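You operate a simulated robot arm through the tools that you are given. There is no shell and no other tool.

You are at the controls of a simulated robot arm. One attempt, no reset.

## Task
Bend the tube in the bender to about 60, then on to about 90.
Fine: shut the black knob over it first, swing the lever back after each bend, open the knob at the end. The tube stays in the bender.

The check looks at the end state, three seconds after you hand in, the way a careful person would. Anything else that was tipped, shoved, dropped, spilled or broken makes it a failure.

## Robot
A 7-joint arm with a two-finger parallel gripper, fixed in place. Base frame: the origin is at the foot of the arm, x ahead of it, y to its left, z up. Units: mm, degrees, N and s.
With the tool pointing down near the work surface it reaches from about 240 to 700 mm from the base axis. Its first joint turns from -143.0 to 143.0 degrees. Payload 3 kg.
The TCP is the grasp point between the finger pads, 30 mm short of the fingertips. In the tool frame z runs along the fingers and y along their closing line. The gripper opens to 94 mm. The fingers are 28 mm wide and 10 mm thick; the gripper's body (50 by 96 mm) begins 55 mm behind the TCP.
Orientation is that of the tool frame in the base frame, as [roll, pitch, yaw] about the fixed x, y, z axes, in that order (R = Rz(yaw) Ry(pitch) Rx(roll)). With the fingers straight down and closing along the base's y, the tool's x points along the base's -x, its y along +y and its z along -z.

## Interface
- The arm moves only by the tool apply_moves. Its argument "rows" is a list of rows, each a list of 7 numbers: the turn, a rotation vector about the tool's x, y, z in units of 180 degrees (1.0 is 180 degrees), then the shift along the tool's x, y, z in units of 300 mm (1.0 is 300 mm), then the opening in per cent of the stroke, from 0 (shut) to 100 (fully open). In form: [[rx, ry, rz, dx, dy, dz, gripper], ...]. A call has 1 to 20 rows; each row is the pose to reach, as a shift and turn from the pose commanded when the call began, along the tool's axes at that moment. A call with a number of a shift or a turn outside -1 to 1 is refused whole. Each row takes 0.2 s and may step no farther than 50 mm and 8.6 degrees from the row before; otherwise, or with a gripper value out of range, the whole call is refused. Where a pose cannot be reached the arm comes as near as it can. A force on the tool above 90 N (or 10 N above the force at the start of the call, whichever is more), or a blocked arm, ends the call early, and 0.2 s more pass. Each finger travels about 72 mm/s and halts on what it meets, pressing with about 23 N; the grip force reading is that of the motor and also rises with nothing between the fingers. The clock runs only during rows and for 0.2 s after the last one: add rows that repeat a pose to give the fingers time. The reply holds the time, the measured pose of the TCP, the force on the tool along the base axes, the opening and the grip force, in the units named above and with some noise, with the torque about the TCP (base axes, N m) and any sound that the robot's microphone picked up.
- Cameras (640 x 400 px; columns grow to the right, rows downward): "scene" is fixed at [219.4, 499.7, 1507.6]; the picture's right is [-0.49, -0.87, 0.00], its down [-0.57, 0.32, -0.76] and it looks along [0.66, -0.37, -0.65] (base axes); focal length 282 px, centre (320, 200). "wrist" rides on the gripper at [76, 14, -103] in the tool frame; the picture's right is [-0.18, 0.98, 0.00], its down [-0.75, -0.14, -0.64] and it looks along [-0.63, -0.12, 0.77] (tool axes); focal length 243 px, centre (320, 200). There is no depth. A picture from a camera that has moved, and an enlarged one, comes with that camera's place and axes in the base frame and with its lens.
- grab_frame(camera): a new picture of that camera. No time passes.
- zoom(camera, box): a new picture of the part [left, top, right, bottom] of that camera's present view, enlarged. No time passes.
- hand_in(): hands the job in; it is judged then, once.

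Nothing tells you positions but the pictures and the camera data. Unless the task says otherwise, let go and move clear before handing in.

The tools are called after "Call:" by a JSON object that holds its "fn" and its "kwargs". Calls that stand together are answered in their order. apply_moves: Moves the arm, as the interface text tells. Its arguments: {"type":"object","properties":{"rows":{"type":"array","items":{"type":"array","items":{"type":"number"}}}},"required":["rows"]} The other tools are called the same way: grab_frame (camera) takes a picture; zoom (camera, box) takes an enlarged picture of a part of a camera's view; hand_in () hands the job in.

At the start:

```text
t: 0.0
eef_pos: [527.5, 152.7, 1271.2]
tcp_rot: [-180.0, 0.0, -179.9]
wrist_force: [-0.1, 0.4, 0.2]
torque: [0.0, 0.0, 0.01]
opening: 94.1
grasp_force: 0.0
```

scene: 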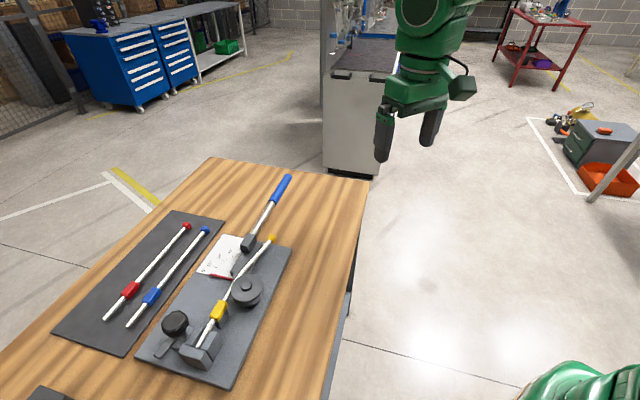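
wrist: 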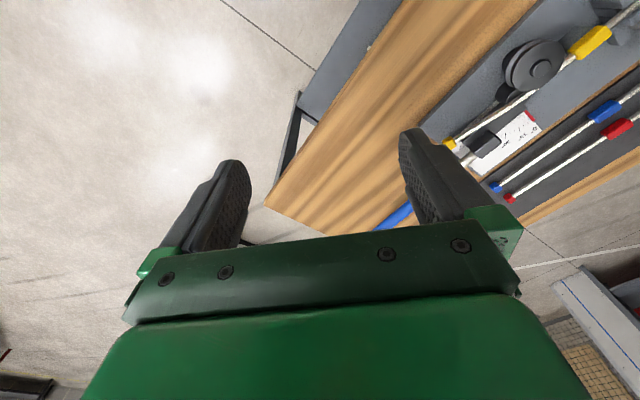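

I see a bender on a plate on the wooden bench, with a tube with yellow marks in it, a black knob at the near end and a blue-handled lever at the far end. I will look closer before moving.

Call:
{"fn": "zoom", "kwargs": {"camera": "scene", "box": [130, 160, 330, 400]}}

Call:
{"fn": "zoom", "kwargs": {"camera": "scene", "box": [130, 270, 280, 390]}}

Call:
{"fn": "zoom", "kwargs": {"camera": "scene", "box": [190, 165, 310, 285]}}

Call:
{"fn": "zoom", "kwargs": {"camera": "wrist", "box": [360, 0, 640, 240]}}

```text
1.67 times, centred on (230, 280) of scene
camera zoom: at [219.4, 499.7, 1507.6], right [-0.49, -0.87, 0.0], down [-0.57, 0.32, -0.76], along [0.66, -0.37, -0.65], focal length 470 px, centre (470, 67)
```

zoom: 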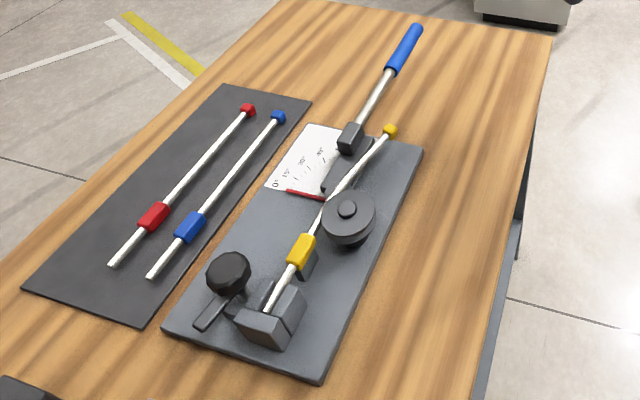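

```text
3.33 times, centred on (205, 330) of scene
camera zoom: at [219.4, 499.7, 1507.6], right [-0.49, -0.87, 0.0], down [-0.57, 0.32, -0.76], along [0.66, -0.37, -0.65], focal length 939 px, centre (703, -233)
```

zoom: 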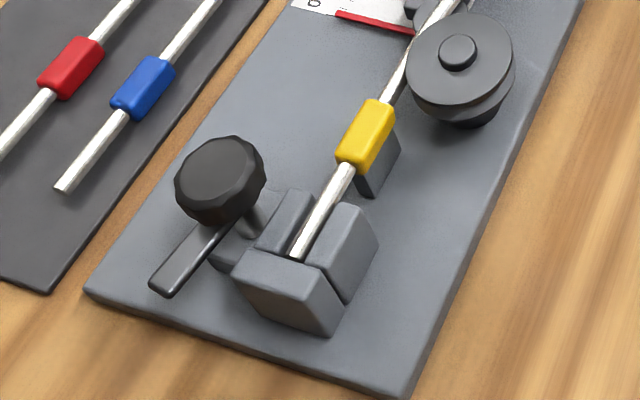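

```text
3.33 times, centred on (250, 225) of scene
camera zoom: at [219.4, 499.7, 1507.6], right [-0.49, -0.87, 0.0], down [-0.57, 0.32, -0.76], along [0.66, -0.37, -0.65], focal length 939 px, centre (553, 117)
```

zoom: 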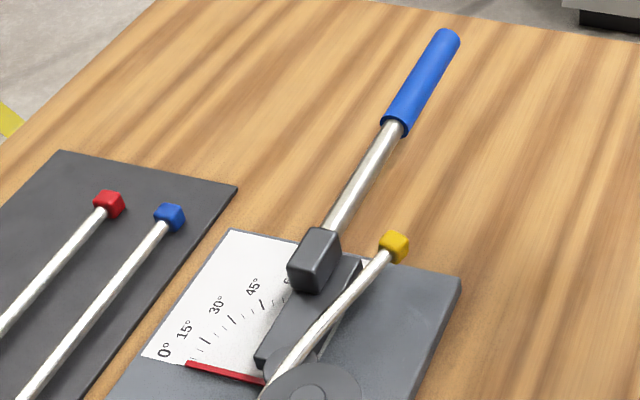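

```text
1.67 times, centred on (500, 120) of wrist
camera zoom: at [450.7, 168.6, 1373.3], right [0.18, 0.98, 0.0], down [0.75, -0.14, 0.64], along [0.63, -0.12, -0.77], focal length 404 px, centre (20, 333)
```

zoom: 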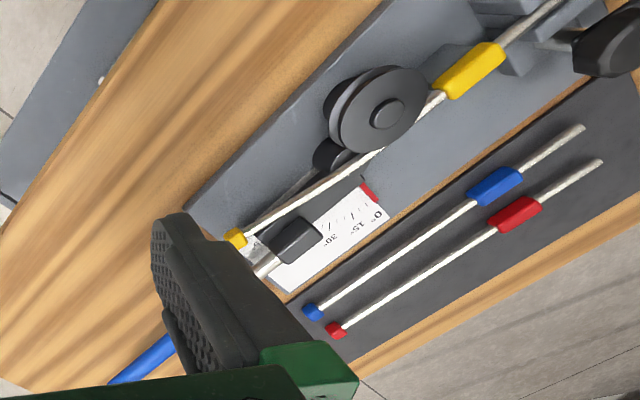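

The bench top is near z = 940 and the die near (590, 470, 970). The knob is near (577, 617), and the lever points away toward (915, 220). I will move the wrist camera above the bender for better views.

Call:
{"fn": "apply_moves", "kwargs": {"rows": [[0, 0, 0, 0.02, 0.13, 0, 0], [0, 0, 0, 0.04, 0.26, 0, 0], [0, 0, 0, 0.06, 0.39, 0, 0], [0, 0, 0, 0.08, 0.52, 0, 0], [0, 0, 0, 0.1, 0.65, 0, 0], [0, 0, 0, 0.12, 0.78, 0, 0], [0, 0, 0, 0.12, 0.78, 0, 0]]}}

Call:
{"fn": "grab_frame", "kwargs": {"camera": "wrist"}}

Call:
{"fn": "grab_frame", "kwargs": {"camera": "scene"}}

```text
t: 1.6
eef_pos: [491.8, 387.9, 1271.8]
tcp_rot: [179.9, 0.0, 180.0]
wrist_force: [0.6, 0.1, -0.3]
torque: [-0.02, -0.01, 0.0]
opening: 0.1
grasp_force: 23.1
```

```text
taken
camera wrist: at [414.1, 401.7, 1373.4], right [0.18, 0.98, 0.0], down [0.75, -0.14, 0.64], along [0.63, -0.12, -0.77], focal length 243 px, centre (320, 200)
```

wrist: 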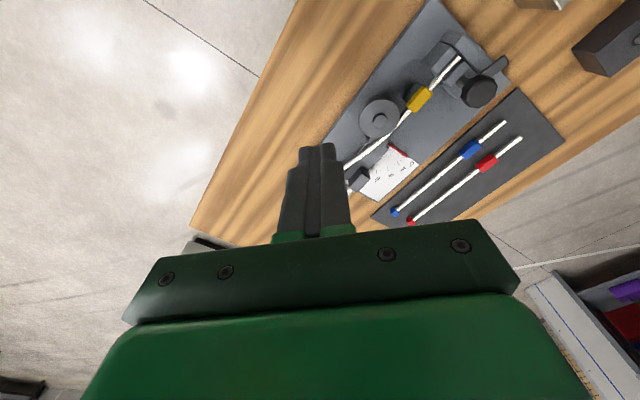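

```text
taken
```

scene: 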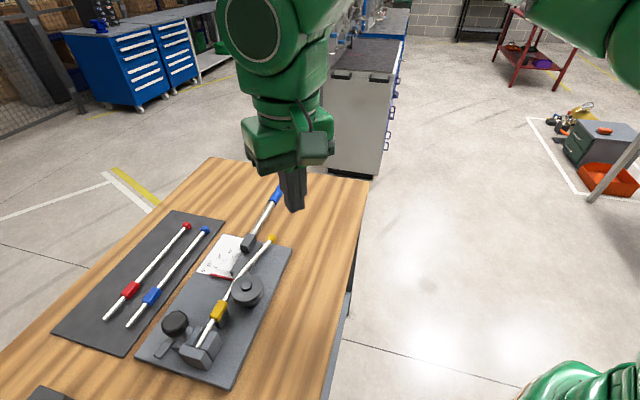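

The positions agree with my earlier estimate. Now I will zoom in on the clamp, die and lever.

Call:
{"fn": "zoom", "kwargs": {"camera": "wrist", "box": [380, 20, 540, 130]}}

Call:
{"fn": "zoom", "kwargs": {"camera": "wrist", "box": [320, 80, 440, 220]}}

Call:
{"fn": "zoom", "kwargs": {"camera": "scene", "box": [200, 170, 300, 310]}}

Call:
{"fn": "zoom", "kwargs": {"camera": "scene", "box": [140, 290, 240, 390]}}

```text
3.64 times, centred on (460, 75) of wrist
camera zoom: at [414.1, 401.7, 1373.4], right [0.18, 0.98, 0.0], down [0.75, -0.14, 0.64], along [0.63, -0.12, -0.77], focal length 882 px, centre (-189, 654)
```

zoom: 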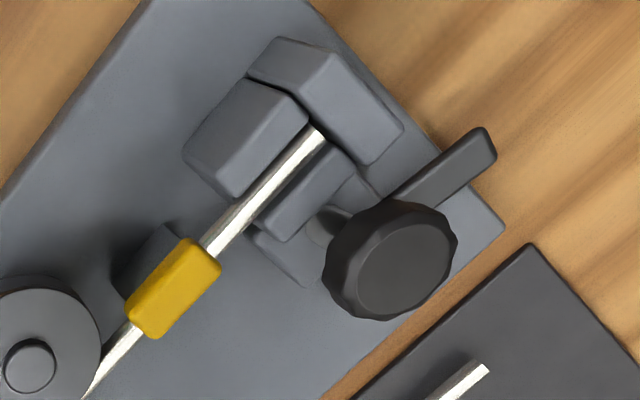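

```text
2.86 times, centred on (380, 150) of wrist
camera zoom: at [414.1, 401.7, 1373.4], right [0.18, 0.98, 0.0], down [0.75, -0.14, 0.64], along [0.63, -0.12, -0.77], focal length 693 px, centre (149, 343)
```

zoom: 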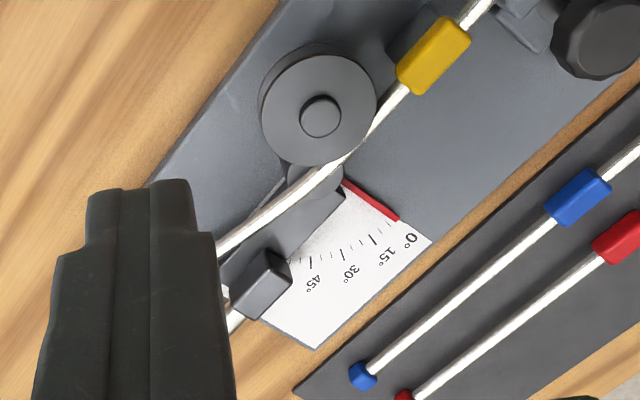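

```text
2.86 times, centred on (250, 240) of scene
camera zoom: at [219.4, 499.7, 1507.6], right [-0.49, -0.87, 0.0], down [-0.57, 0.32, -0.76], along [0.66, -0.37, -0.65], focal length 805 px, centre (520, 86)
```

zoom: 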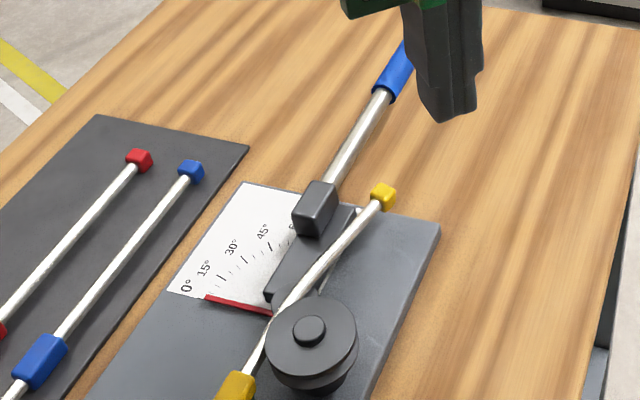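

```text
4.00 times, centred on (190, 340) of scene
camera zoom: at [219.4, 499.7, 1507.6], right [-0.49, -0.87, 0.0], down [-0.57, 0.32, -0.76], along [0.66, -0.37, -0.65], focal length 1127 px, centre (840, -360)
```

zoom: 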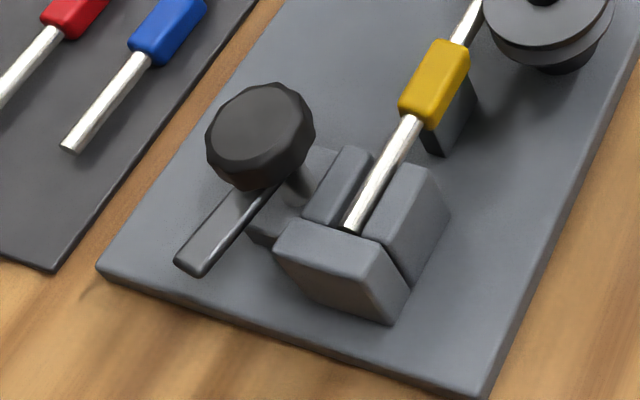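

The bar under the knob points along the tube and away from the die, so it probably has to swing about 90° counter-clockwise over the tube. The tube's reaction and the knob's reach of about 830 mm matter, so I will turn the tool toward the knob and test the reach at a safe height.

Call:
{"fn": "apply_moves", "kwargs": {"rows": [[0, 0, -0.044, 0, 0, 0, 0], [0, 0, -0.088, 0, 0, 0, 0], [0, 0, -0.132, 0, 0, 0, 0], [0, 0, -0.176, 0, 0, 0, 0], [0, 0, -0.22, 0, 0, 0, 0], [0, 0, -0.261, 0, 0, 0, 0], [0, 0, -0.261, 0, 0, 0, 0]]}}

```text
t: 3.2
eef_pos: [490.7, 388.6, 1271.3]
tcp_rot: [-179.9, 0.0, -132.9]
wrist_force: [-0.1, 0.6, -0.5]
torque: [-0.03, -0.01, -0.02]
opening: 0.1
grasp_force: 23.1
```

The turn to face the knob worked. Now I will test the reach with the tool pointing down.

Call:
{"fn": "apply_moves", "kwargs": {"rows": [[0, 0, 0, -0.08, 0.067, 0.08, 0], [0, 0, 0, -0.16, 0.134, 0.16, 0], [0, 0, 0, -0.24, 0.201, 0.24, 0], [0, 0, 0, -0.32, 0.268, 0.32, 0], [0, 0, 0, -0.4, 0.335, 0.4, 0], [0, 0, 0, -0.4, 0.335, 0.4, 0]]}}

Call:
{"fn": "grab_frame", "kwargs": {"camera": "wrist"}}

Call:
{"fn": "grab_frame", "kwargs": {"camera": "scene"}}

```text
t: 4.6
eef_pos: [499.7, 545.8, 1150.9]
tcp_rot: [180.0, 0.0, -133.0]
wrist_force: [0.6, -0.7, -0.4]
torque: [0.03, 0.03, -0.02]
opening: 0.0
grasp_force: 23.5
```

```text
taken
camera wrist: at [435.5, 500.2, 1253.2], right [-0.59, 0.8, 0.0], down [0.62, 0.46, 0.64], along [0.52, 0.38, -0.77], focal length 243 px, centre (320, 200)
```

wrist: 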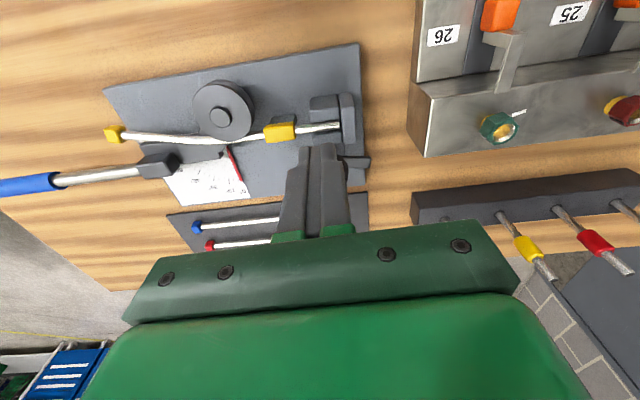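

```text
taken
```

scene: 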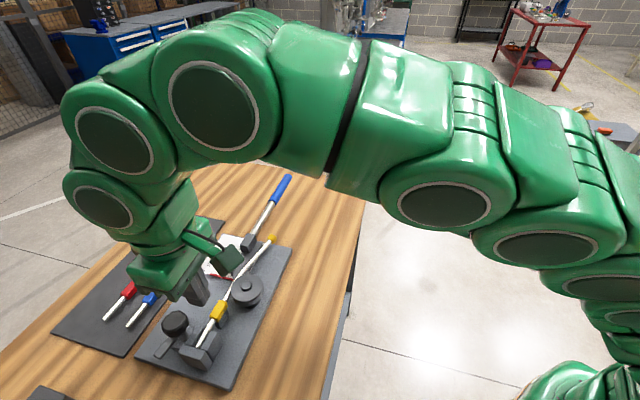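

The tool-down pose at a radius of 740 is fine. I will go on to directly above the knob.

Call:
{"fn": "apply_moves", "kwargs": {"rows": [[0, 0, 0, -0.1, 0, 0, 60], [0, 0, 0, -0.2, 0, 0, 100], [0, 0, 0, -0.3, 0.003, 0, 100], [0, 0, 0, -0.3, 0.003, 0, 100], [0, 0, 0, -0.3, 0.003, 0, 100]]}}

Call:
{"fn": "grab_frame", "kwargs": {"camera": "wrist"}}

Call:
{"fn": "grab_frame", "kwargs": {"camera": "scene"}}

```text
t: 5.8
eef_pos: [537.6, 586.8, 1145.7]
tcp_rot: [-180.0, 0.1, -133.0]
wrist_force: [-0.4, 0.3, 1.1]
torque: [0.0, -0.05, 0.0]
opening: 93.9
grasp_force: 0.0
out of reach, approached as far as the arm can: row 2, 3, 4, 5
```

```text
taken
camera wrist: at [474.8, 541.3, 1247.1], right [-0.59, 0.8, 0.0], down [0.62, 0.46, 0.64], along [0.52, 0.38, -0.77], focal length 243 px, centre (320, 200)
```

wrist: 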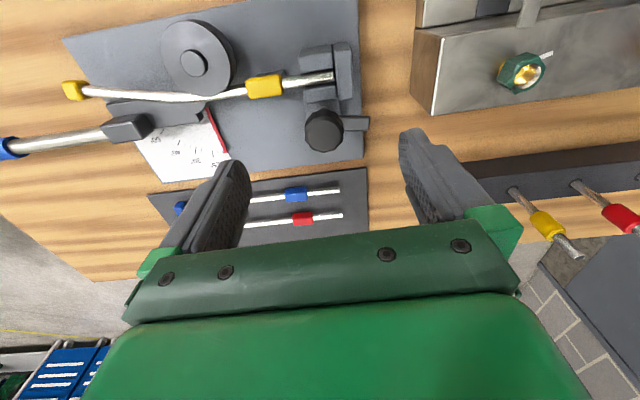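

```text
taken
```

scene: 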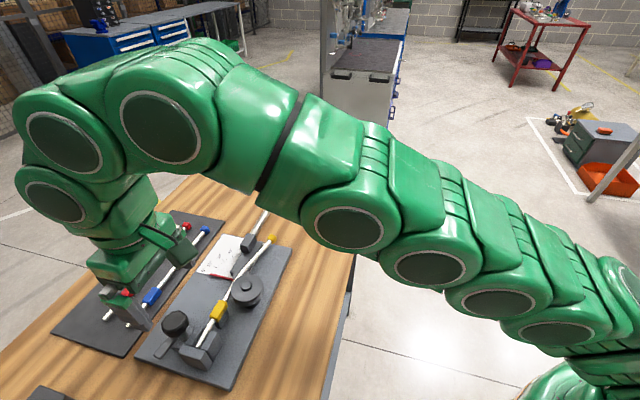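

Tool-down reach ends at about r = 796, so the knob needs an outward tilt. I will back off, tilt the tool and look at the clamp from the side.

Call:
{"fn": "apply_moves", "kwargs": {"rows": [[0, -0.039, 0, 0.11, 0, 0.034, 100], [0, -0.078, 0, 0.22, 0, 0.068, 100], [0, -0.117, 0, 0.33, 0, 0.102, 100], [0, -0.156, 0, 0.44, 0, 0.136, 100], [0, -0.194, 0, 0.55, 0, 0.17, 100], [0, -0.194, 0, 0.55, 0, 0.17, 100]]}}

Call:
{"fn": "grab_frame", "kwargs": {"camera": "wrist"}}

```text
t: 7.2
eef_pos: [425.2, 463.8, 1094.5]
tcp_rot: [-179.9, 35.0, -133.0]
wrist_force: [1.0, -0.6, -0.3]
torque: [0.02, -0.04, 0.05]
opening: 93.9
grasp_force: 0.1
```

```text
taken
camera wrist: at [331.6, 385.6, 1133.7], right [-0.62, 0.78, 0.1], down [0.27, 0.09, 0.96], along [0.74, 0.62, -0.27], focal length 243 px, centre (320, 200)
```

wrist: 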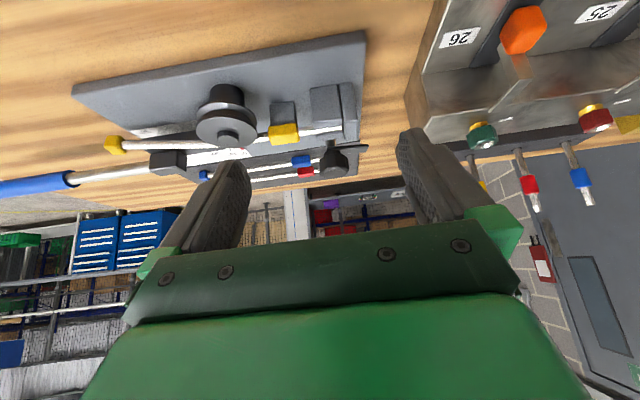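

The camera shows the clamp upside down from low on the robot side. I will zoom in on it.

Call:
{"fn": "zoom", "kwargs": {"camera": "wrist", "box": [240, 60, 400, 200]}}

Call:
{"fn": "zoom", "kwargs": {"camera": "wrist", "box": [60, 60, 280, 210]}}

Call:
{"fn": "zoom", "kwargs": {"camera": "scene", "box": [120, 260, 260, 390]}}

```text
2.86 times, centred on (320, 130) of wrist
camera zoom: at [331.6, 385.6, 1133.7], right [-0.62, 0.78, 0.1], down [0.27, 0.09, 0.96], along [0.74, 0.62, -0.27], focal length 693 px, centre (320, 400)
```

zoom: 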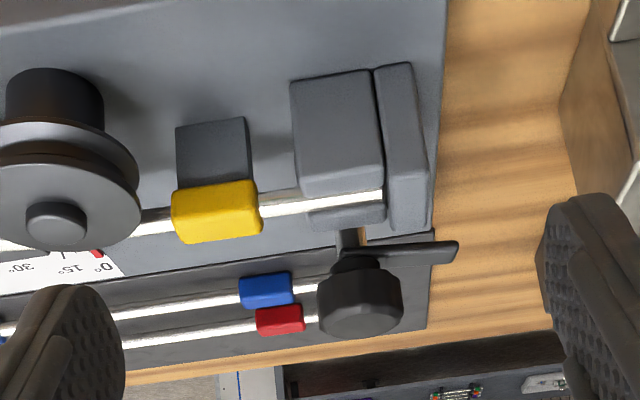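

```text
2.67 times, centred on (170, 135) of wrist
camera zoom: at [331.6, 385.6, 1133.7], right [-0.62, 0.78, 0.1], down [0.27, 0.09, 0.96], along [0.74, 0.62, -0.27], focal length 647 px, centre (720, 373)
```

zoom: 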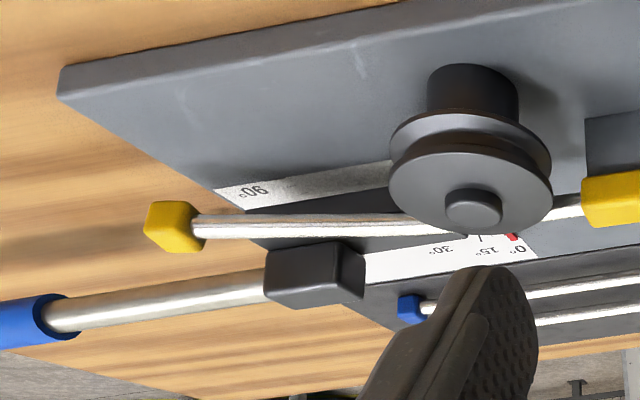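

```text
3.08 times, centred on (190, 325) of scene
camera zoom: at [219.4, 499.7, 1507.6], right [-0.49, -0.87, 0.0], down [-0.57, 0.32, -0.76], along [0.66, -0.37, -0.65], focal length 867 px, centre (720, -185)
```

zoom: 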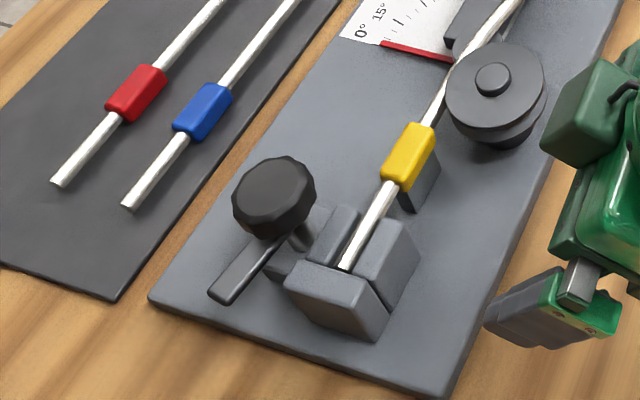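

The bar sits at z ≈ 972, just under the knob (z ≈ 982–1010), and the plate is at z ≈ 903. I will come in above the knob, tilted 35° with the tool azimuth turned back 30°, so I can grip it and twist it counter-clockwise.

Call:
{"fn": "apply_moves", "kwargs": {"rows": [[0.0191, 0, 0.0273, -0.0954, 0, 0.0948, 100], [0.0382, 0, 0.0546, -0.1908, 0.001, 0.1896, 100], [0.0573, 0, 0.0819, -0.2862, 0.002, 0.2844, 100], [0.0764, 0, 0.1092, -0.3816, 0.003, 0.3792, 100], [0.0956, 0, 0.1365, -0.477, 0.003, 0.474, 100], [0.0956, 0, 0.1365, -0.477, 0.003, 0.474, 100]]}}

Call:
{"fn": "grab_frame", "kwargs": {"camera": "wrist"}}

Call:
{"fn": "grab_frame", "kwargs": {"camera": "scene"}}

```text
t: 8.6
eef_pos: [560.8, 609.6, 1060.2]
tcp_rot: [179.9, 35.2, -163.0]
wrist_force: [-0.8, 0.0, 0.7]
torque: [0.02, 0.01, 0.04]
opening: 93.9
grasp_force: 0.0
```

```text
taken
camera wrist: at [440.3, 588.8, 1098.8], right [-0.14, 0.98, 0.11], down [0.28, -0.06, 0.96], along [0.95, 0.17, -0.27], focal length 243 px, centre (320, 200)
```

wrist: 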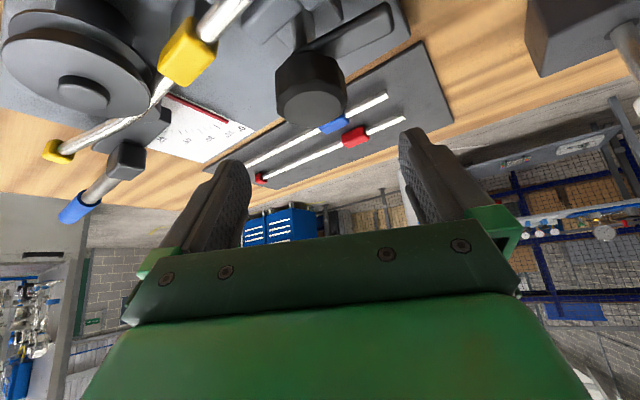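

```text
taken
```

scene: 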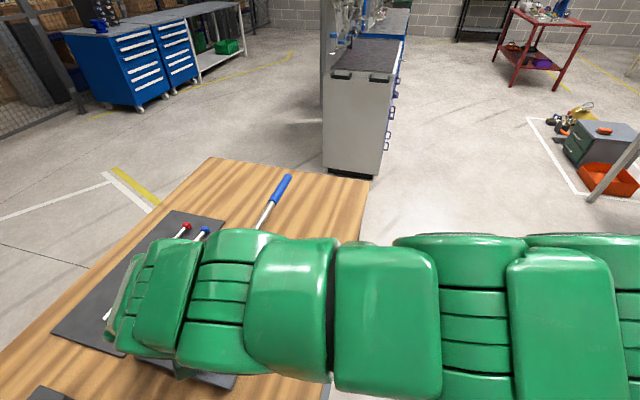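

The pose is reached. I will zoom in to refine the knob's position from close up.

Call:
{"fn": "zoom", "kwargs": {"camera": "wrist", "box": [180, 0, 440, 140]}}

```text
2.46 times, centred on (310, 70) of wrist
camera zoom: at [440.3, 588.8, 1098.8], right [-0.14, 0.98, 0.11], down [0.28, -0.06, 0.96], along [0.95, 0.17, -0.27], focal length 597 px, centre (345, 520)
```

zoom: 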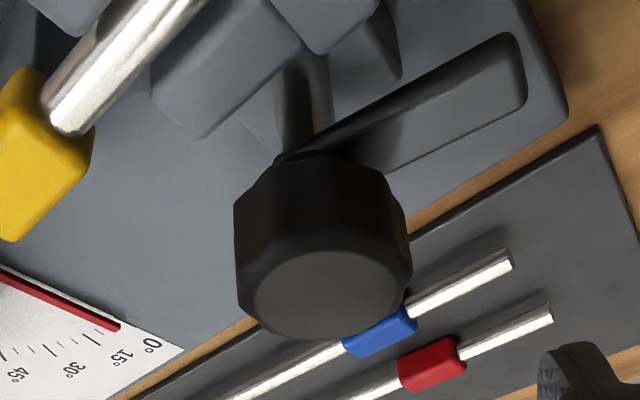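

The knob is about 44 mm across, centred near (562, 611), from z 983 to 1008. I will lower onto it with the fingertips staying above the bar, then close.

Call:
{"fn": "apply_moves", "kwargs": {"rows": [[0, 0, 0, 0.04, 0.001, 0.036, 100], [0, 0, 0, 0.08, 0.002, 0.072, 100], [0, 0, 0, 0.1177, 0.0033, 0.109, 100], [0, 0, 0, 0.1177, 0.0033, 0.109, 100]]}}

Call:
{"fn": "grab_frame", "kwargs": {"camera": "wrist"}}

```text
t: 9.6
eef_pos: [551.2, 608.4, 1012.7]
tcp_rot: [-179.9, 35.0, -163.0]
wrist_force: [-0.7, 0.4, 0.5]
torque: [-0.01, 0.01, 0.0]
opening: 94.1
grasp_force: 0.1
```

```text
taken
camera wrist: at [429.7, 587.4, 1052.2], right [-0.14, 0.98, 0.1], down [0.28, -0.06, 0.96], along [0.95, 0.17, -0.27], focal length 243 px, centre (320, 200)
```

wrist: 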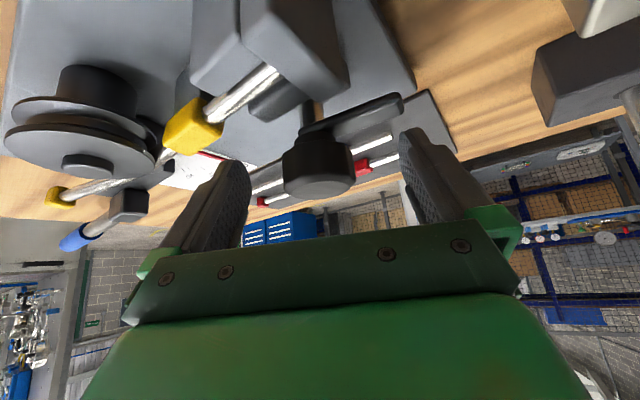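

The fingers flank the knob well. Closing now.

Call:
{"fn": "apply_moves", "kwargs": {"rows": [[0, 0, 0, 0, 0, 0, 60], [0, 0, 0, 0, 0, 0, 30], [0, 0, 0, 0, 0, 0, 10], [0, 0, 0, 0, 0, 0, 0], [0, 0, 0, 0, 0, 0, 0]]}}

Call:
{"fn": "grab_frame", "kwargs": {"camera": "wrist"}}

```text
t: 10.8
eef_pos: [551.2, 606.2, 1012.9]
tcp_rot: [-179.9, 34.9, -163.0]
wrist_force: [3.2, -27.3, 3.2]
torque: [-0.43, 0.23, -0.33]
opening: 41.4
grasp_force: 45.0
```

```text
taken
camera wrist: at [430.4, 586.3, 1052.3], right [-0.14, 0.98, 0.1], down [0.28, -0.06, 0.96], along [0.95, 0.16, -0.27], focal length 243 px, centre (320, 200)
```

wrist: 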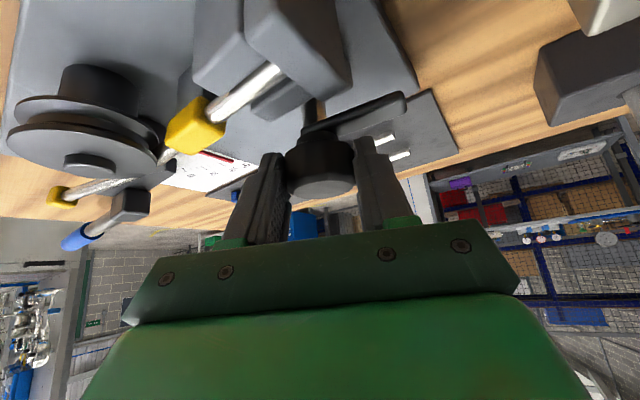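

The knob is gripped at about 41 mm, with a sideways load that says it lies a few mm toward -y. I will shift to take the load off.

Call:
{"fn": "apply_moves", "kwargs": {"rows": [[0, 0, 0, 0, -0.007, 0, 0], [0, 0, 0, 0, -0.0133, 0, 0], [0, 0, 0, 0, -0.0133, 0, 0]]}}

```text
t: 11.6
eef_pos: [550.3, 607.5, 1013.7]
tcp_rot: [179.9, 35.0, -162.8]
wrist_force: [22.7, 30.1, -13.4]
torque: [0.29, -0.26, 0.58]
opening: 41.4
grasp_force: 45.3
```

That was an overshoot; the balance point is midway, so I will go back half.

Call:
{"fn": "apply_moves", "kwargs": {"rows": [[0, 0, 0, 0, 0.007, 0, 0], [0, 0, 0, 0, 0.007, 0, 0]]}}

```text
t: 12.2
eef_pos: [551.4, 606.1, 1013.1]
tcp_rot: [180.0, 35.0, -162.9]
wrist_force: [24.9, 27.0, -9.0]
torque: [0.3, -0.09, 0.53]
opening: 41.2
grasp_force: 45.2
```

The grip is holding, so I will try a small counter-clockwise turn and watch the forces.

Call:
{"fn": "apply_moves", "kwargs": {"rows": [[-0.008, 0, -0.0114, 0, -0.0017, 0, 0], [-0.0159, 0, -0.0228, -0.0002, -0.0034, 0.0001, 0], [-0.0239, 0, -0.0341, -0.0003, -0.0051, 0.0002, 0], [-0.0319, 0, -0.0455, -0.0005, -0.0068, 0.0003, 0], [-0.0319, 0, -0.0455, -0.0005, -0.0068, 0.0003, 0]]}}

Call:
{"fn": "zoom", "kwargs": {"camera": "wrist", "box": [180, 0, 440, 210]}}

```text
t: 13.4
eef_pos: [551.7, 604.5, 1011.9]
tcp_rot: [-179.9, 34.9, -152.9]
wrist_force: [-14.2, -20.8, 1.6]
torque: [-0.37, 1.05, -0.13]
opening: 40.9
grasp_force: 45.0
```

```text
1.90 times, centred on (310, 105) of wrist
camera zoom: at [436.8, 563.5, 1052.6], right [-0.31, 0.94, 0.1], down [0.29, -0.01, 0.96], along [0.91, 0.33, -0.27], focal length 462 px, centre (339, 381)
```

zoom: 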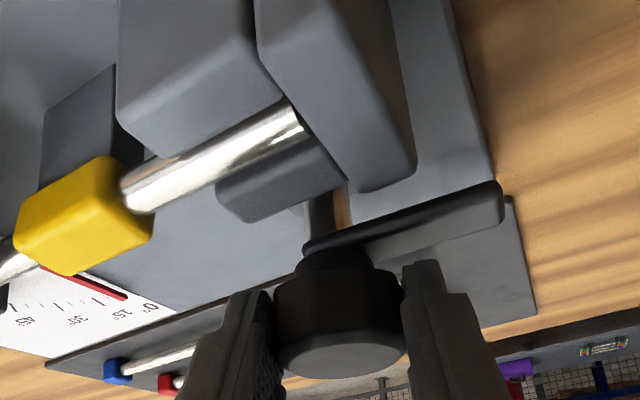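

The bar tip is still at (530, 653), so the knob slipped in the fingers, and the end block seems as high as the bar. I will try the other direction gently to see which way it moves freely.

Call:
{"fn": "apply_moves", "kwargs": {"rows": [[0.0106, 0, 0.0152, -0.0002, 0.0022, 0.0001, 0], [0.0212, 0, 0.0303, -0.0005, 0.0044, 0.0003, 0], [0.0319, 0, 0.0455, -0.0008, 0.0065, 0.0005, 0], [0.0425, 0, 0.0607, -0.0013, 0.0086, 0.0009, 0], [0.0531, 0, 0.0758, -0.0019, 0.0106, 0.0013, 0], [0.0637, 0, 0.091, -0.0025, 0.0126, 0.0017, 0], [0.0637, 0, 0.091, -0.0025, 0.0126, 0.0017, 0]]}}

Call:
{"fn": "grab_frame", "kwargs": {"camera": "wrist"}}

Call:
{"fn": "zoom", "kwargs": {"camera": "wrist", "box": [180, 0, 440, 210]}}

```text
t: 15.0
eef_pos: [551.8, 609.2, 1013.4]
tcp_rot: [-180.0, 35.0, -173.0]
wrist_force: [5.0, -7.6, 3.6]
torque: [0.09, 0.0, 0.1]
opening: 41.7
grasp_force: 44.9
```

```text
taken
camera wrist: at [428.6, 609.4, 1052.5], right [0.03, 0.99, 0.11], down [0.27, -0.11, 0.96], along [0.96, 0.0, -0.27], focal length 243 px, centre (320, 200)
```

wrist: 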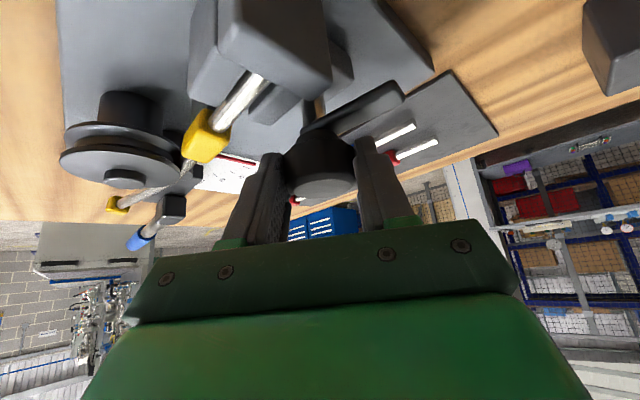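

```text
1.90 times, centred on (310, 105) of wrist
camera zoom: at [428.6, 609.4, 1052.5], right [0.03, 0.99, 0.11], down [0.27, -0.11, 0.96], along [0.96, 0.0, -0.27], focal length 462 px, centre (339, 381)
```

zoom: 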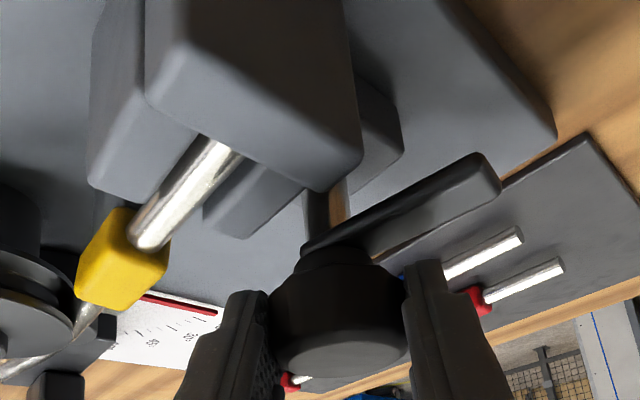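

The knob slipped in the grip in both directions, so it is too stiff to twist this way. I will let go, go up and push the bar itself with closed fingers, which gives a longer lever arm.

Call:
{"fn": "apply_moves", "kwargs": {"rows": [[0, 0, 0, 0, 0, 0, 50], [0, 0, 0, 0, 0, 0, 100], [0, 0, 0, 0, 0, 0, 100], [0, 0, 0, -0.0573, 0, -0.082, 100], [0, 0, 0, -0.1147, 0, -0.1638, 100], [0, 0, 0, -0.172, 0, -0.246, 50], [0, 0, 0, -0.172, 0, -0.246, 0], [0, 0, 0, -0.172, 0, -0.246, 0]]}}

Call:
{"fn": "grab_frame", "kwargs": {"camera": "wrist"}}

Call:
{"fn": "zoom", "kwargs": {"camera": "wrist", "box": [180, 0, 440, 140]}}

```text
t: 16.8
eef_pos: [551.9, 608.8, 1103.1]
tcp_rot: [-179.9, 35.0, -172.9]
wrist_force: [-0.3, -1.0, 0.0]
torque: [-0.01, -0.01, -0.02]
opening: 0.1
grasp_force: 15.0
```

```text
taken
camera wrist: at [427.7, 609.4, 1142.4], right [0.03, 0.99, 0.1], down [0.27, -0.11, 0.96], along [0.96, 0.0, -0.27], focal length 243 px, centre (320, 200)
```

wrist: 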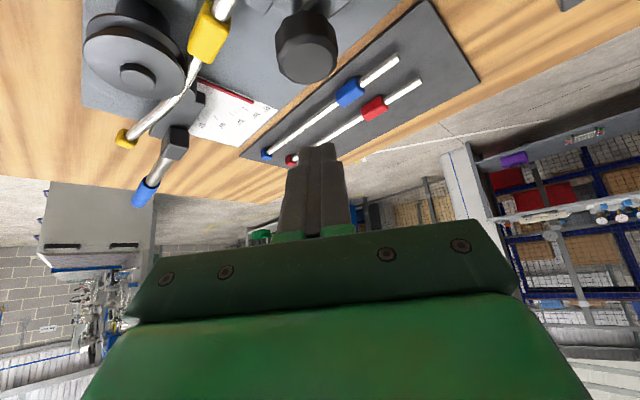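

```text
2.46 times, centred on (310, 70) of wrist
camera zoom: at [427.7, 609.4, 1142.4], right [0.03, 0.99, 0.1], down [0.27, -0.11, 0.96], along [0.96, 0.0, -0.27], focal length 597 px, centre (345, 520)
```

zoom: 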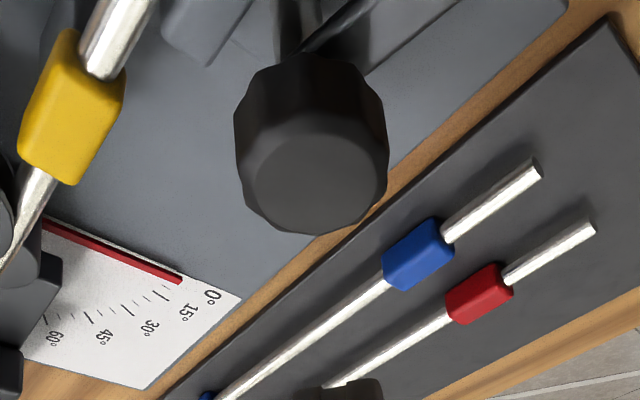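

I will back the arm away for a cleaner look down at the clamp.

Call:
{"fn": "apply_moves", "kwargs": {"rows": [[0, 0.0324, 0, 0.0323, -0.091, -0.0905, 0], [0, 0.0648, 0, 0.0647, -0.1823, -0.181, 0], [0, 0.0972, 0, 0.097, -0.2735, -0.2715, 0], [0, 0.1296, 0, 0.1293, -0.3647, -0.362, 0], [0, 0.162, 0, 0.1617, -0.4558, -0.4525, 0], [0, 0.194, 0, 0.194, -0.547, -0.543, 0], [0, 0.194, 0, 0.194, -0.547, -0.543, 0]]}}

Call:
{"fn": "grab_frame", "kwargs": {"camera": "wrist"}}

Call:
{"fn": "zoom", "kwargs": {"camera": "scene", "box": [140, 290, 240, 390]}}

Call:
{"fn": "zoom", "kwargs": {"camera": "wrist", "box": [400, 0, 560, 100]}}

```text
t: 18.4
eef_pos: [431.0, 428.9, 1204.3]
tcp_rot: [-179.9, -0.1, -173.0]
wrist_force: [0.4, 0.8, -0.8]
torque: [-0.01, -0.02, 0.01]
opening: 0.0
grasp_force: 22.9
```

```text
taken
camera wrist: at [352.4, 435.8, 1304.8], right [0.06, 1.0, 0.0], down [0.77, -0.05, 0.64], along [0.64, -0.04, -0.77], focal length 243 px, centre (320, 200)
```

wrist: 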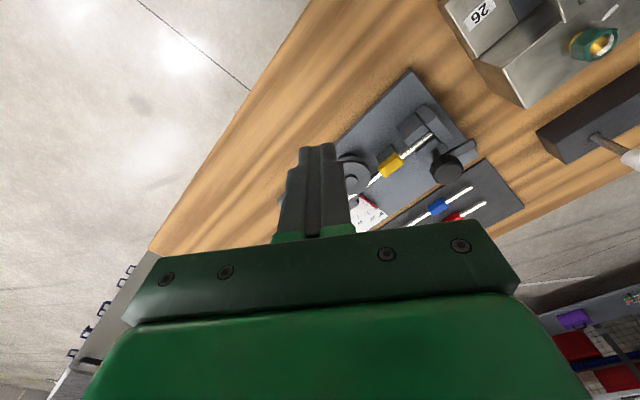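

```text
4.00 times, centred on (190, 340) of scene
camera zoom: at [219.4, 499.7, 1507.6], right [-0.49, -0.87, 0.0], down [-0.57, 0.32, -0.76], along [0.66, -0.37, -0.65], focal length 1127 px, centre (840, -360)
```

zoom: 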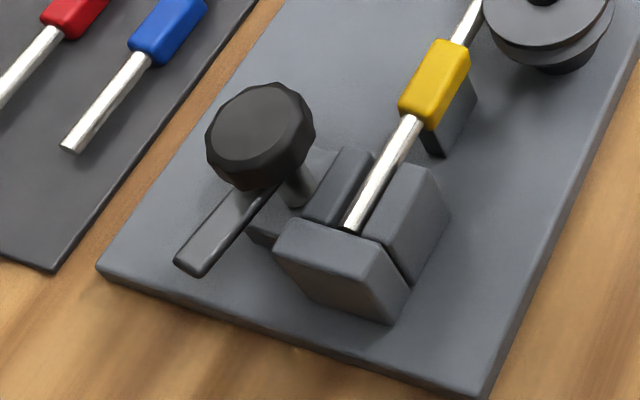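

```text
4.00 times, centred on (480, 50) of wrist
camera zoom: at [352.4, 435.8, 1304.8], right [0.06, 1.0, 0.0], down [0.77, -0.05, 0.64], along [0.64, -0.04, -0.77], focal length 970 px, centre (-320, 800)
```

zoom: 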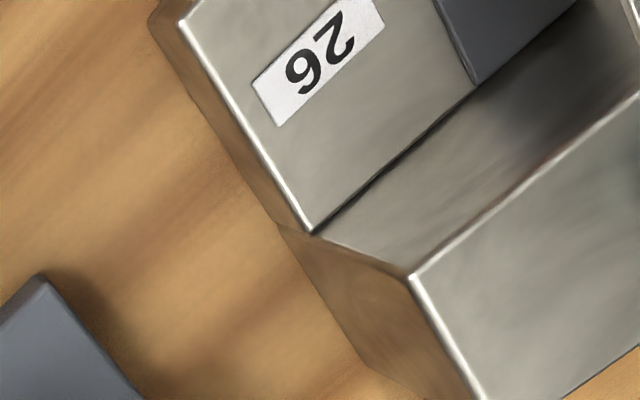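

The bar has not moved, so I will bring closed fingers down behind it, on its far side, and pull toward the robot. First I turn and tilt.

Call:
{"fn": "apply_moves", "kwargs": {"rows": [[0, 0, -0.0444, -0.047, 0.0547, 0.04, 0], [0, 0, -0.0888, -0.094, 0.1093, 0.08, 0], [0, 0, -0.1333, -0.141, 0.164, 0.12, 0], [0, 0, -0.1777, -0.188, 0.2187, 0.16, 0], [0, 0, -0.2222, -0.235, 0.273, 0.2, 0], [0, 0, -0.2222, -0.235, 0.273, 0.2, 0]]}}

```text
t: 19.8
eef_pos: [489.6, 520.2, 1142.4]
tcp_rot: [-179.9, -0.1, -132.9]
wrist_force: [0.2, -1.3, -0.5]
torque: [-0.04, 0.02, -0.03]
opening: 0.2
grasp_force: 22.8
```

Call:
{"fn": "apply_moves", "kwargs": {"rows": [[0, -0.0389, 0, -0.1026, 0.0306, 0.0534, 0], [0, -0.0778, 0, -0.2052, 0.0612, 0.1068, 0], [0, -0.1167, 0, -0.3078, 0.0918, 0.1602, 0], [0, -0.1556, 0, -0.4104, 0.1224, 0.2136, 0], [0, -0.194, 0, -0.513, 0.153, 0.267, 0], [0, -0.194, 0, -0.513, 0.153, 0.267, 0]]}}

Call:
{"fn": "grab_frame", "kwargs": {"camera": "wrist"}}

```text
t: 21.2
eef_pos: [562.9, 665.6, 1062.9]
tcp_rot: [-179.9, 35.0, -132.8]
wrist_force: [0.3, -0.2, 0.0]
torque: [0.02, -0.01, 0.02]
opening: 0.0
grasp_force: 22.5
```

```text
taken
camera wrist: at [469.0, 586.7, 1102.7], right [-0.62, 0.78, 0.1], down [0.27, 0.09, 0.96], along [0.74, 0.62, -0.27], focal length 243 px, centre (320, 200)
```

wrist: 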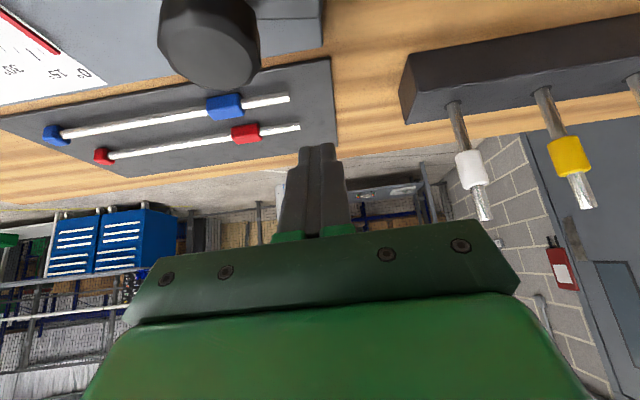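

The pose is reached. Now straight down behind the bar.

Call:
{"fn": "apply_moves", "kwargs": {"rows": [[0, 0, 0, 0.0373, 0, 0.0533, 0], [0, 0, 0, 0.0745, 0, 0.1065, 0], [0, 0, 0, 0.1118, 0, 0.16, 0], [0, 0, 0, 0.149, 0, 0.213, 0], [0, 0, 0, 0.149, 0, 0.213, 0]]}}

Call:
{"fn": "grab_frame", "kwargs": {"camera": "wrist"}}

Call:
{"fn": "grab_frame", "kwargs": {"camera": "scene"}}

```text
t: 22.4
eef_pos: [563.6, 662.5, 985.9]
tcp_rot: [-180.0, 34.9, -132.9]
wrist_force: [-0.7, -0.4, -0.1]
torque: [-0.02, 0.0, 0.01]
opening: 0.0
grasp_force: 22.9
```

```text
taken
camera wrist: at [468.4, 585.3, 1024.7], right [-0.62, 0.78, 0.1], down [0.27, 0.09, 0.96], along [0.74, 0.62, -0.27], focal length 243 px, centre (320, 200)
```

wrist: 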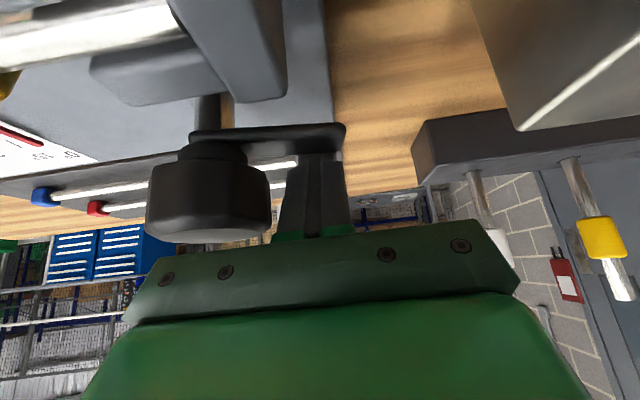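

```text
taken
```

scene: 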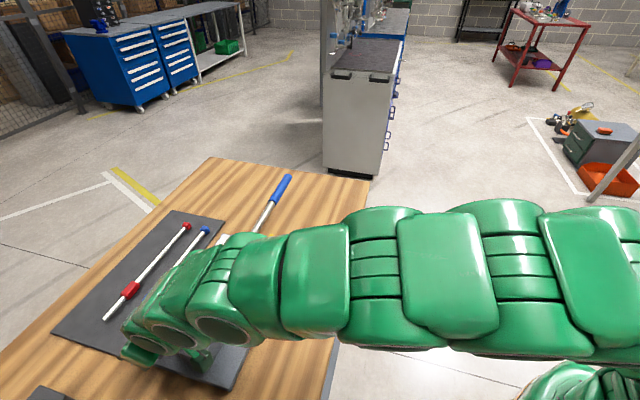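

The fingertips are behind the bar. I will zoom in to compare the bar height with the end block before pulling.

Call:
{"fn": "zoom", "kwargs": {"camera": "wrist", "box": [60, 0, 380, 200]}}

Call:
{"fn": "zoom", "kwargs": {"camera": "wrist", "box": [140, 60, 360, 200]}}

```text
2.00 times, centred on (220, 100) of wrist
camera zoom: at [468.4, 585.3, 1024.7], right [-0.62, 0.78, 0.1], down [0.27, 0.09, 0.96], along [0.74, 0.62, -0.27], focal length 485 px, centre (520, 400)
```

zoom: 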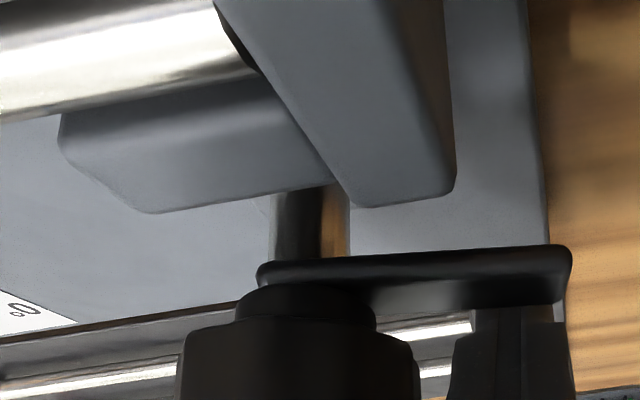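

```text
2.86 times, centred on (250, 130) of wrist
camera zoom: at [468.4, 585.3, 1024.7], right [-0.62, 0.78, 0.1], down [0.27, 0.09, 0.96], along [0.74, 0.62, -0.27], focal length 693 px, centre (520, 400)
```

zoom: 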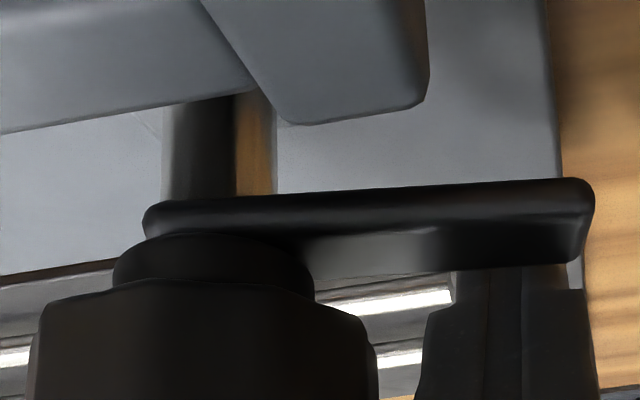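

The bar lies at about z 970–975. I will pull gently toward the robot in small steps and watch the force.

Call:
{"fn": "apply_moves", "kwargs": {"rows": [[0, 0, 0, 0.0081, 0.0019, -0.0056, 0], [0, 0, 0, 0.0161, 0.0038, -0.0113, 0], [0, 0, 0, 0.0242, 0.0057, -0.0169, 0], [0, 0, 0, 0.0322, 0.0076, -0.0226, 0], [0, 0, 0, 0.0403, 0.0095, -0.0282, 0], [0, 0, 0, 0.0403, 0.0095, -0.0282, 0]]}}

Call:
{"fn": "zoom", "kwargs": {"camera": "wrist", "box": [140, 60, 360, 200]}}

```text
t: 23.8
eef_pos: [550.3, 654.7, 984.5]
tcp_rot: [-179.9, 34.9, -132.9]
wrist_force: [1.0, 1.2, 2.9]
torque: [0.02, 0.04, -0.01]
opening: 0.1
grasp_force: 22.8
```

```text
2.86 times, centred on (250, 130) of wrist
camera zoom: at [456.1, 576.3, 1024.7], right [-0.62, 0.78, 0.1], down [0.27, 0.09, 0.96], along [0.74, 0.62, -0.27], focal length 693 px, centre (520, 400)
```

zoom: 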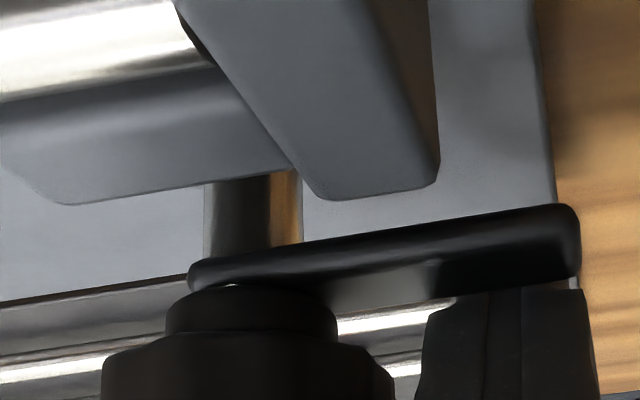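

The bar turns with almost no force, so the closing direction is counter-clockwise and the grip knob just spins. I will continue along the arc.

Call:
{"fn": "apply_moves", "kwargs": {"rows": [[0, 0, 0, 0.0146, 0.0092, -0.0102, 0], [0, 0, 0, 0.0291, 0.0185, -0.0203, 0], [0, 0, 0, 0.0437, 0.0277, -0.0305, 0], [0, 0, 0, 0.0597, 0.0308, -0.0417, 0], [0, 0, 0, 0.0757, 0.0339, -0.053, 0], [0, 0, 0, 0.0917, 0.037, -0.0642, 0], [0, 0, 0, 0.0917, 0.037, -0.0642, 0]]}}

Call:
{"fn": "grab_frame", "kwargs": {"camera": "wrist"}}

Call:
{"fn": "zoom", "kwargs": {"camera": "wrist", "box": [140, 60, 400, 220]}}

```text
t: 25.4
eef_pos: [518.8, 636.6, 985.0]
tcp_rot: [-179.9, 34.8, -133.0]
wrist_force: [1.1, 0.1, 1.0]
torque: [0.02, -0.02, 0.03]
opening: 0.0
grasp_force: 23.4
```

```text
taken
camera wrist: at [424.7, 558.5, 1024.7], right [-0.62, 0.78, 0.1], down [0.27, 0.09, 0.96], along [0.74, 0.62, -0.27], focal length 243 px, centre (320, 200)
```

wrist: 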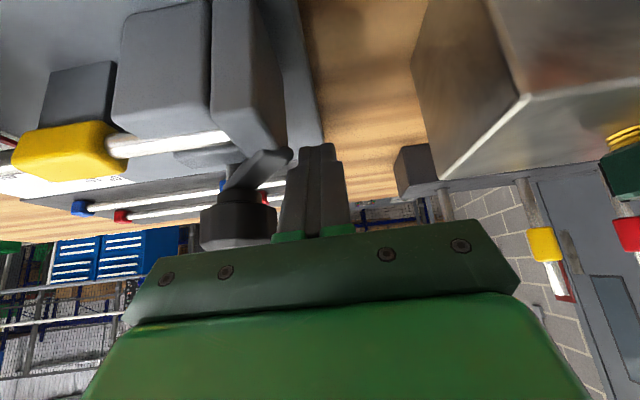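

```text
2.46 times, centred on (270, 140) of wrist
camera zoom: at [424.7, 558.5, 1024.7], right [-0.62, 0.78, 0.1], down [0.27, 0.09, 0.96], along [0.74, 0.62, -0.27], focal length 597 px, centre (443, 348)
```

zoom: 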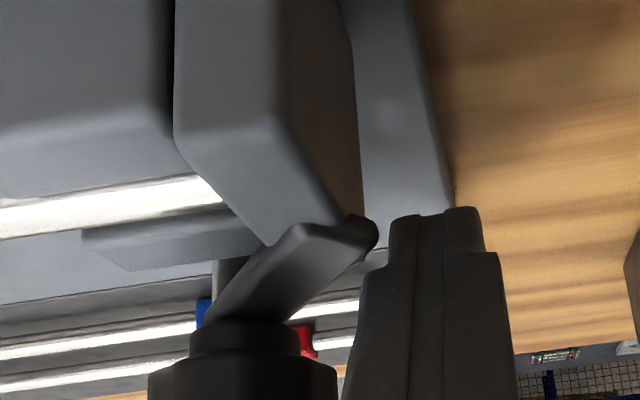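

The bar has swung to about 180°, with its tip near (509, 607), passing over the end block. To go on I must raise the fingers above the block and push with just the fingertip corner.

Call:
{"fn": "apply_moves", "kwargs": {"rows": [[0, 0, 0, -0.0287, 0, -0.041, 0], [0, 0, 0, -0.0573, 0, -0.082, 0], [0, 0, 0, -0.042, 0.0053, -0.0926, 0], [0, 0, 0, -0.0267, 0.0107, -0.1033, 0], [0, 0, 0, -0.0267, 0.0107, -0.1033, 0]]}}

Call:
{"fn": "zoom", "kwargs": {"camera": "wrist", "box": [140, 60, 400, 220]}}

```text
t: 26.6
eef_pos: [510.5, 632.1, 1014.5]
tcp_rot: [-179.9, 34.9, -133.0]
wrist_force: [0.0, 0.8, 0.2]
torque: [0.0, 0.0, 0.0]
opening: 0.0
grasp_force: 22.8
```

```text
2.46 times, centred on (270, 140) of wrist
camera zoom: at [415.3, 553.4, 1054.5], right [-0.62, 0.78, 0.1], down [0.27, 0.09, 0.96], along [0.74, 0.62, -0.27], focal length 597 px, centre (443, 348)
```

zoom: 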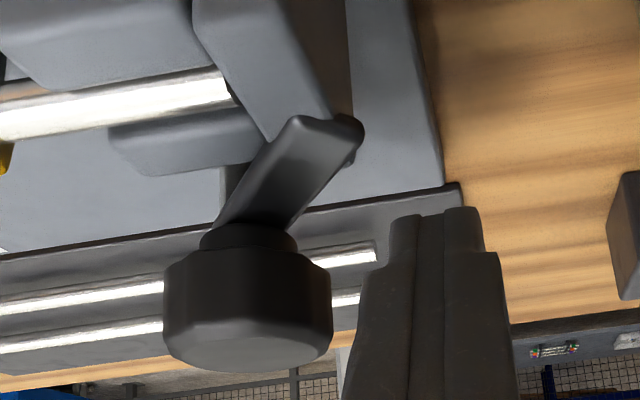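

Call:
{"fn": "apply_moves", "kwargs": {"rows": [[0, 0, 0, 0.0134, -0.0066, -0.0006, 0], [0, 0, 0, 0.0269, -0.0131, -0.0011, 0], [0, 0, 0, 0.0403, -0.0197, -0.0017, 0], [0, 0, 0, 0.0403, -0.0197, -0.0017, 0]]}}

Call:
{"fn": "zoom", "kwargs": {"camera": "wrist", "box": [140, 60, 400, 220]}}

```text
t: 27.6
eef_pos: [507.7, 621.2, 1008.1]
tcp_rot: [-179.9, 34.9, -132.9]
wrist_force: [0.5, -0.3, -0.9]
torque: [0.0, -0.01, 0.02]
opening: 0.0
grasp_force: 22.7
```

```text
2.46 times, centred on (270, 140) of wrist
camera zoom: at [413.3, 542.0, 1047.6], right [-0.62, 0.78, 0.1], down [0.27, 0.09, 0.96], along [0.74, 0.62, -0.27], focal length 597 px, centre (443, 348)
```

zoom: 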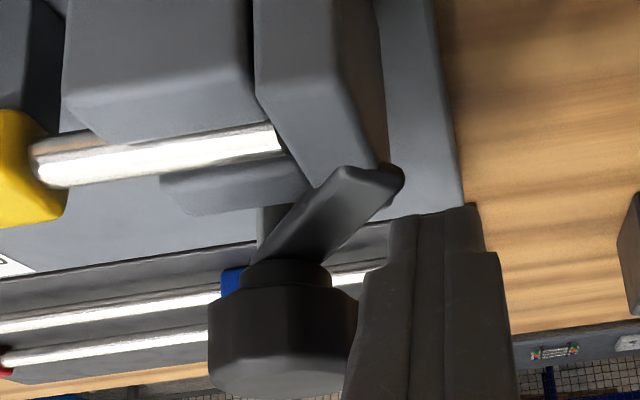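

The fingertip corner barely overlaps the bar, so I will lower 2 mm and then sweep it sideways gently.

Call:
{"fn": "apply_moves", "kwargs": {"rows": [[0, 0, 0, 0.0038, 0, 0.0055, 0], [0, 0, 0, 0.0118, -0.0091, -0.0001, 0], [0, 0, 0, 0.0198, -0.0182, -0.0058, 0], [0, 0, 0, 0.0278, -0.0273, -0.0114, 0], [0, 0, 0, 0.0357, -0.0363, -0.017, 0], [0, 0, 0, 0.0357, -0.0363, -0.017, 0]]}}

Call:
{"fn": "zoom", "kwargs": {"camera": "wrist", "box": [140, 60, 400, 220]}}

```text
t: 29.1
eef_pos: [503.9, 606.0, 1006.4]
tcp_rot: [179.9, 35.3, -132.9]
wrist_force: [-3.1, 15.2, -2.9]
torque: [0.57, 0.04, 0.1]
opening: 0.1
grasp_force: 23.1
stopped in row 6: the force on the tool passed its limit at 92 N (the readings are from after the stop); the commanded pose is now the measured one
```

```text
2.46 times, centred on (270, 140) of wrist
camera zoom: at [410.5, 528.8, 1046.0], right [-0.62, 0.78, 0.11], down [0.27, 0.08, 0.96], along [0.74, 0.62, -0.26], focal length 597 px, centre (443, 348)
```

zoom: 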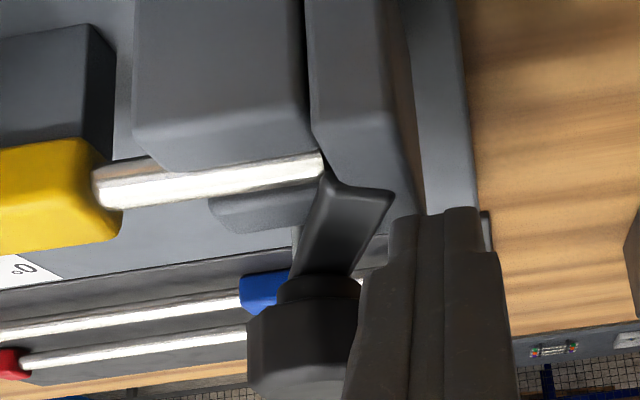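

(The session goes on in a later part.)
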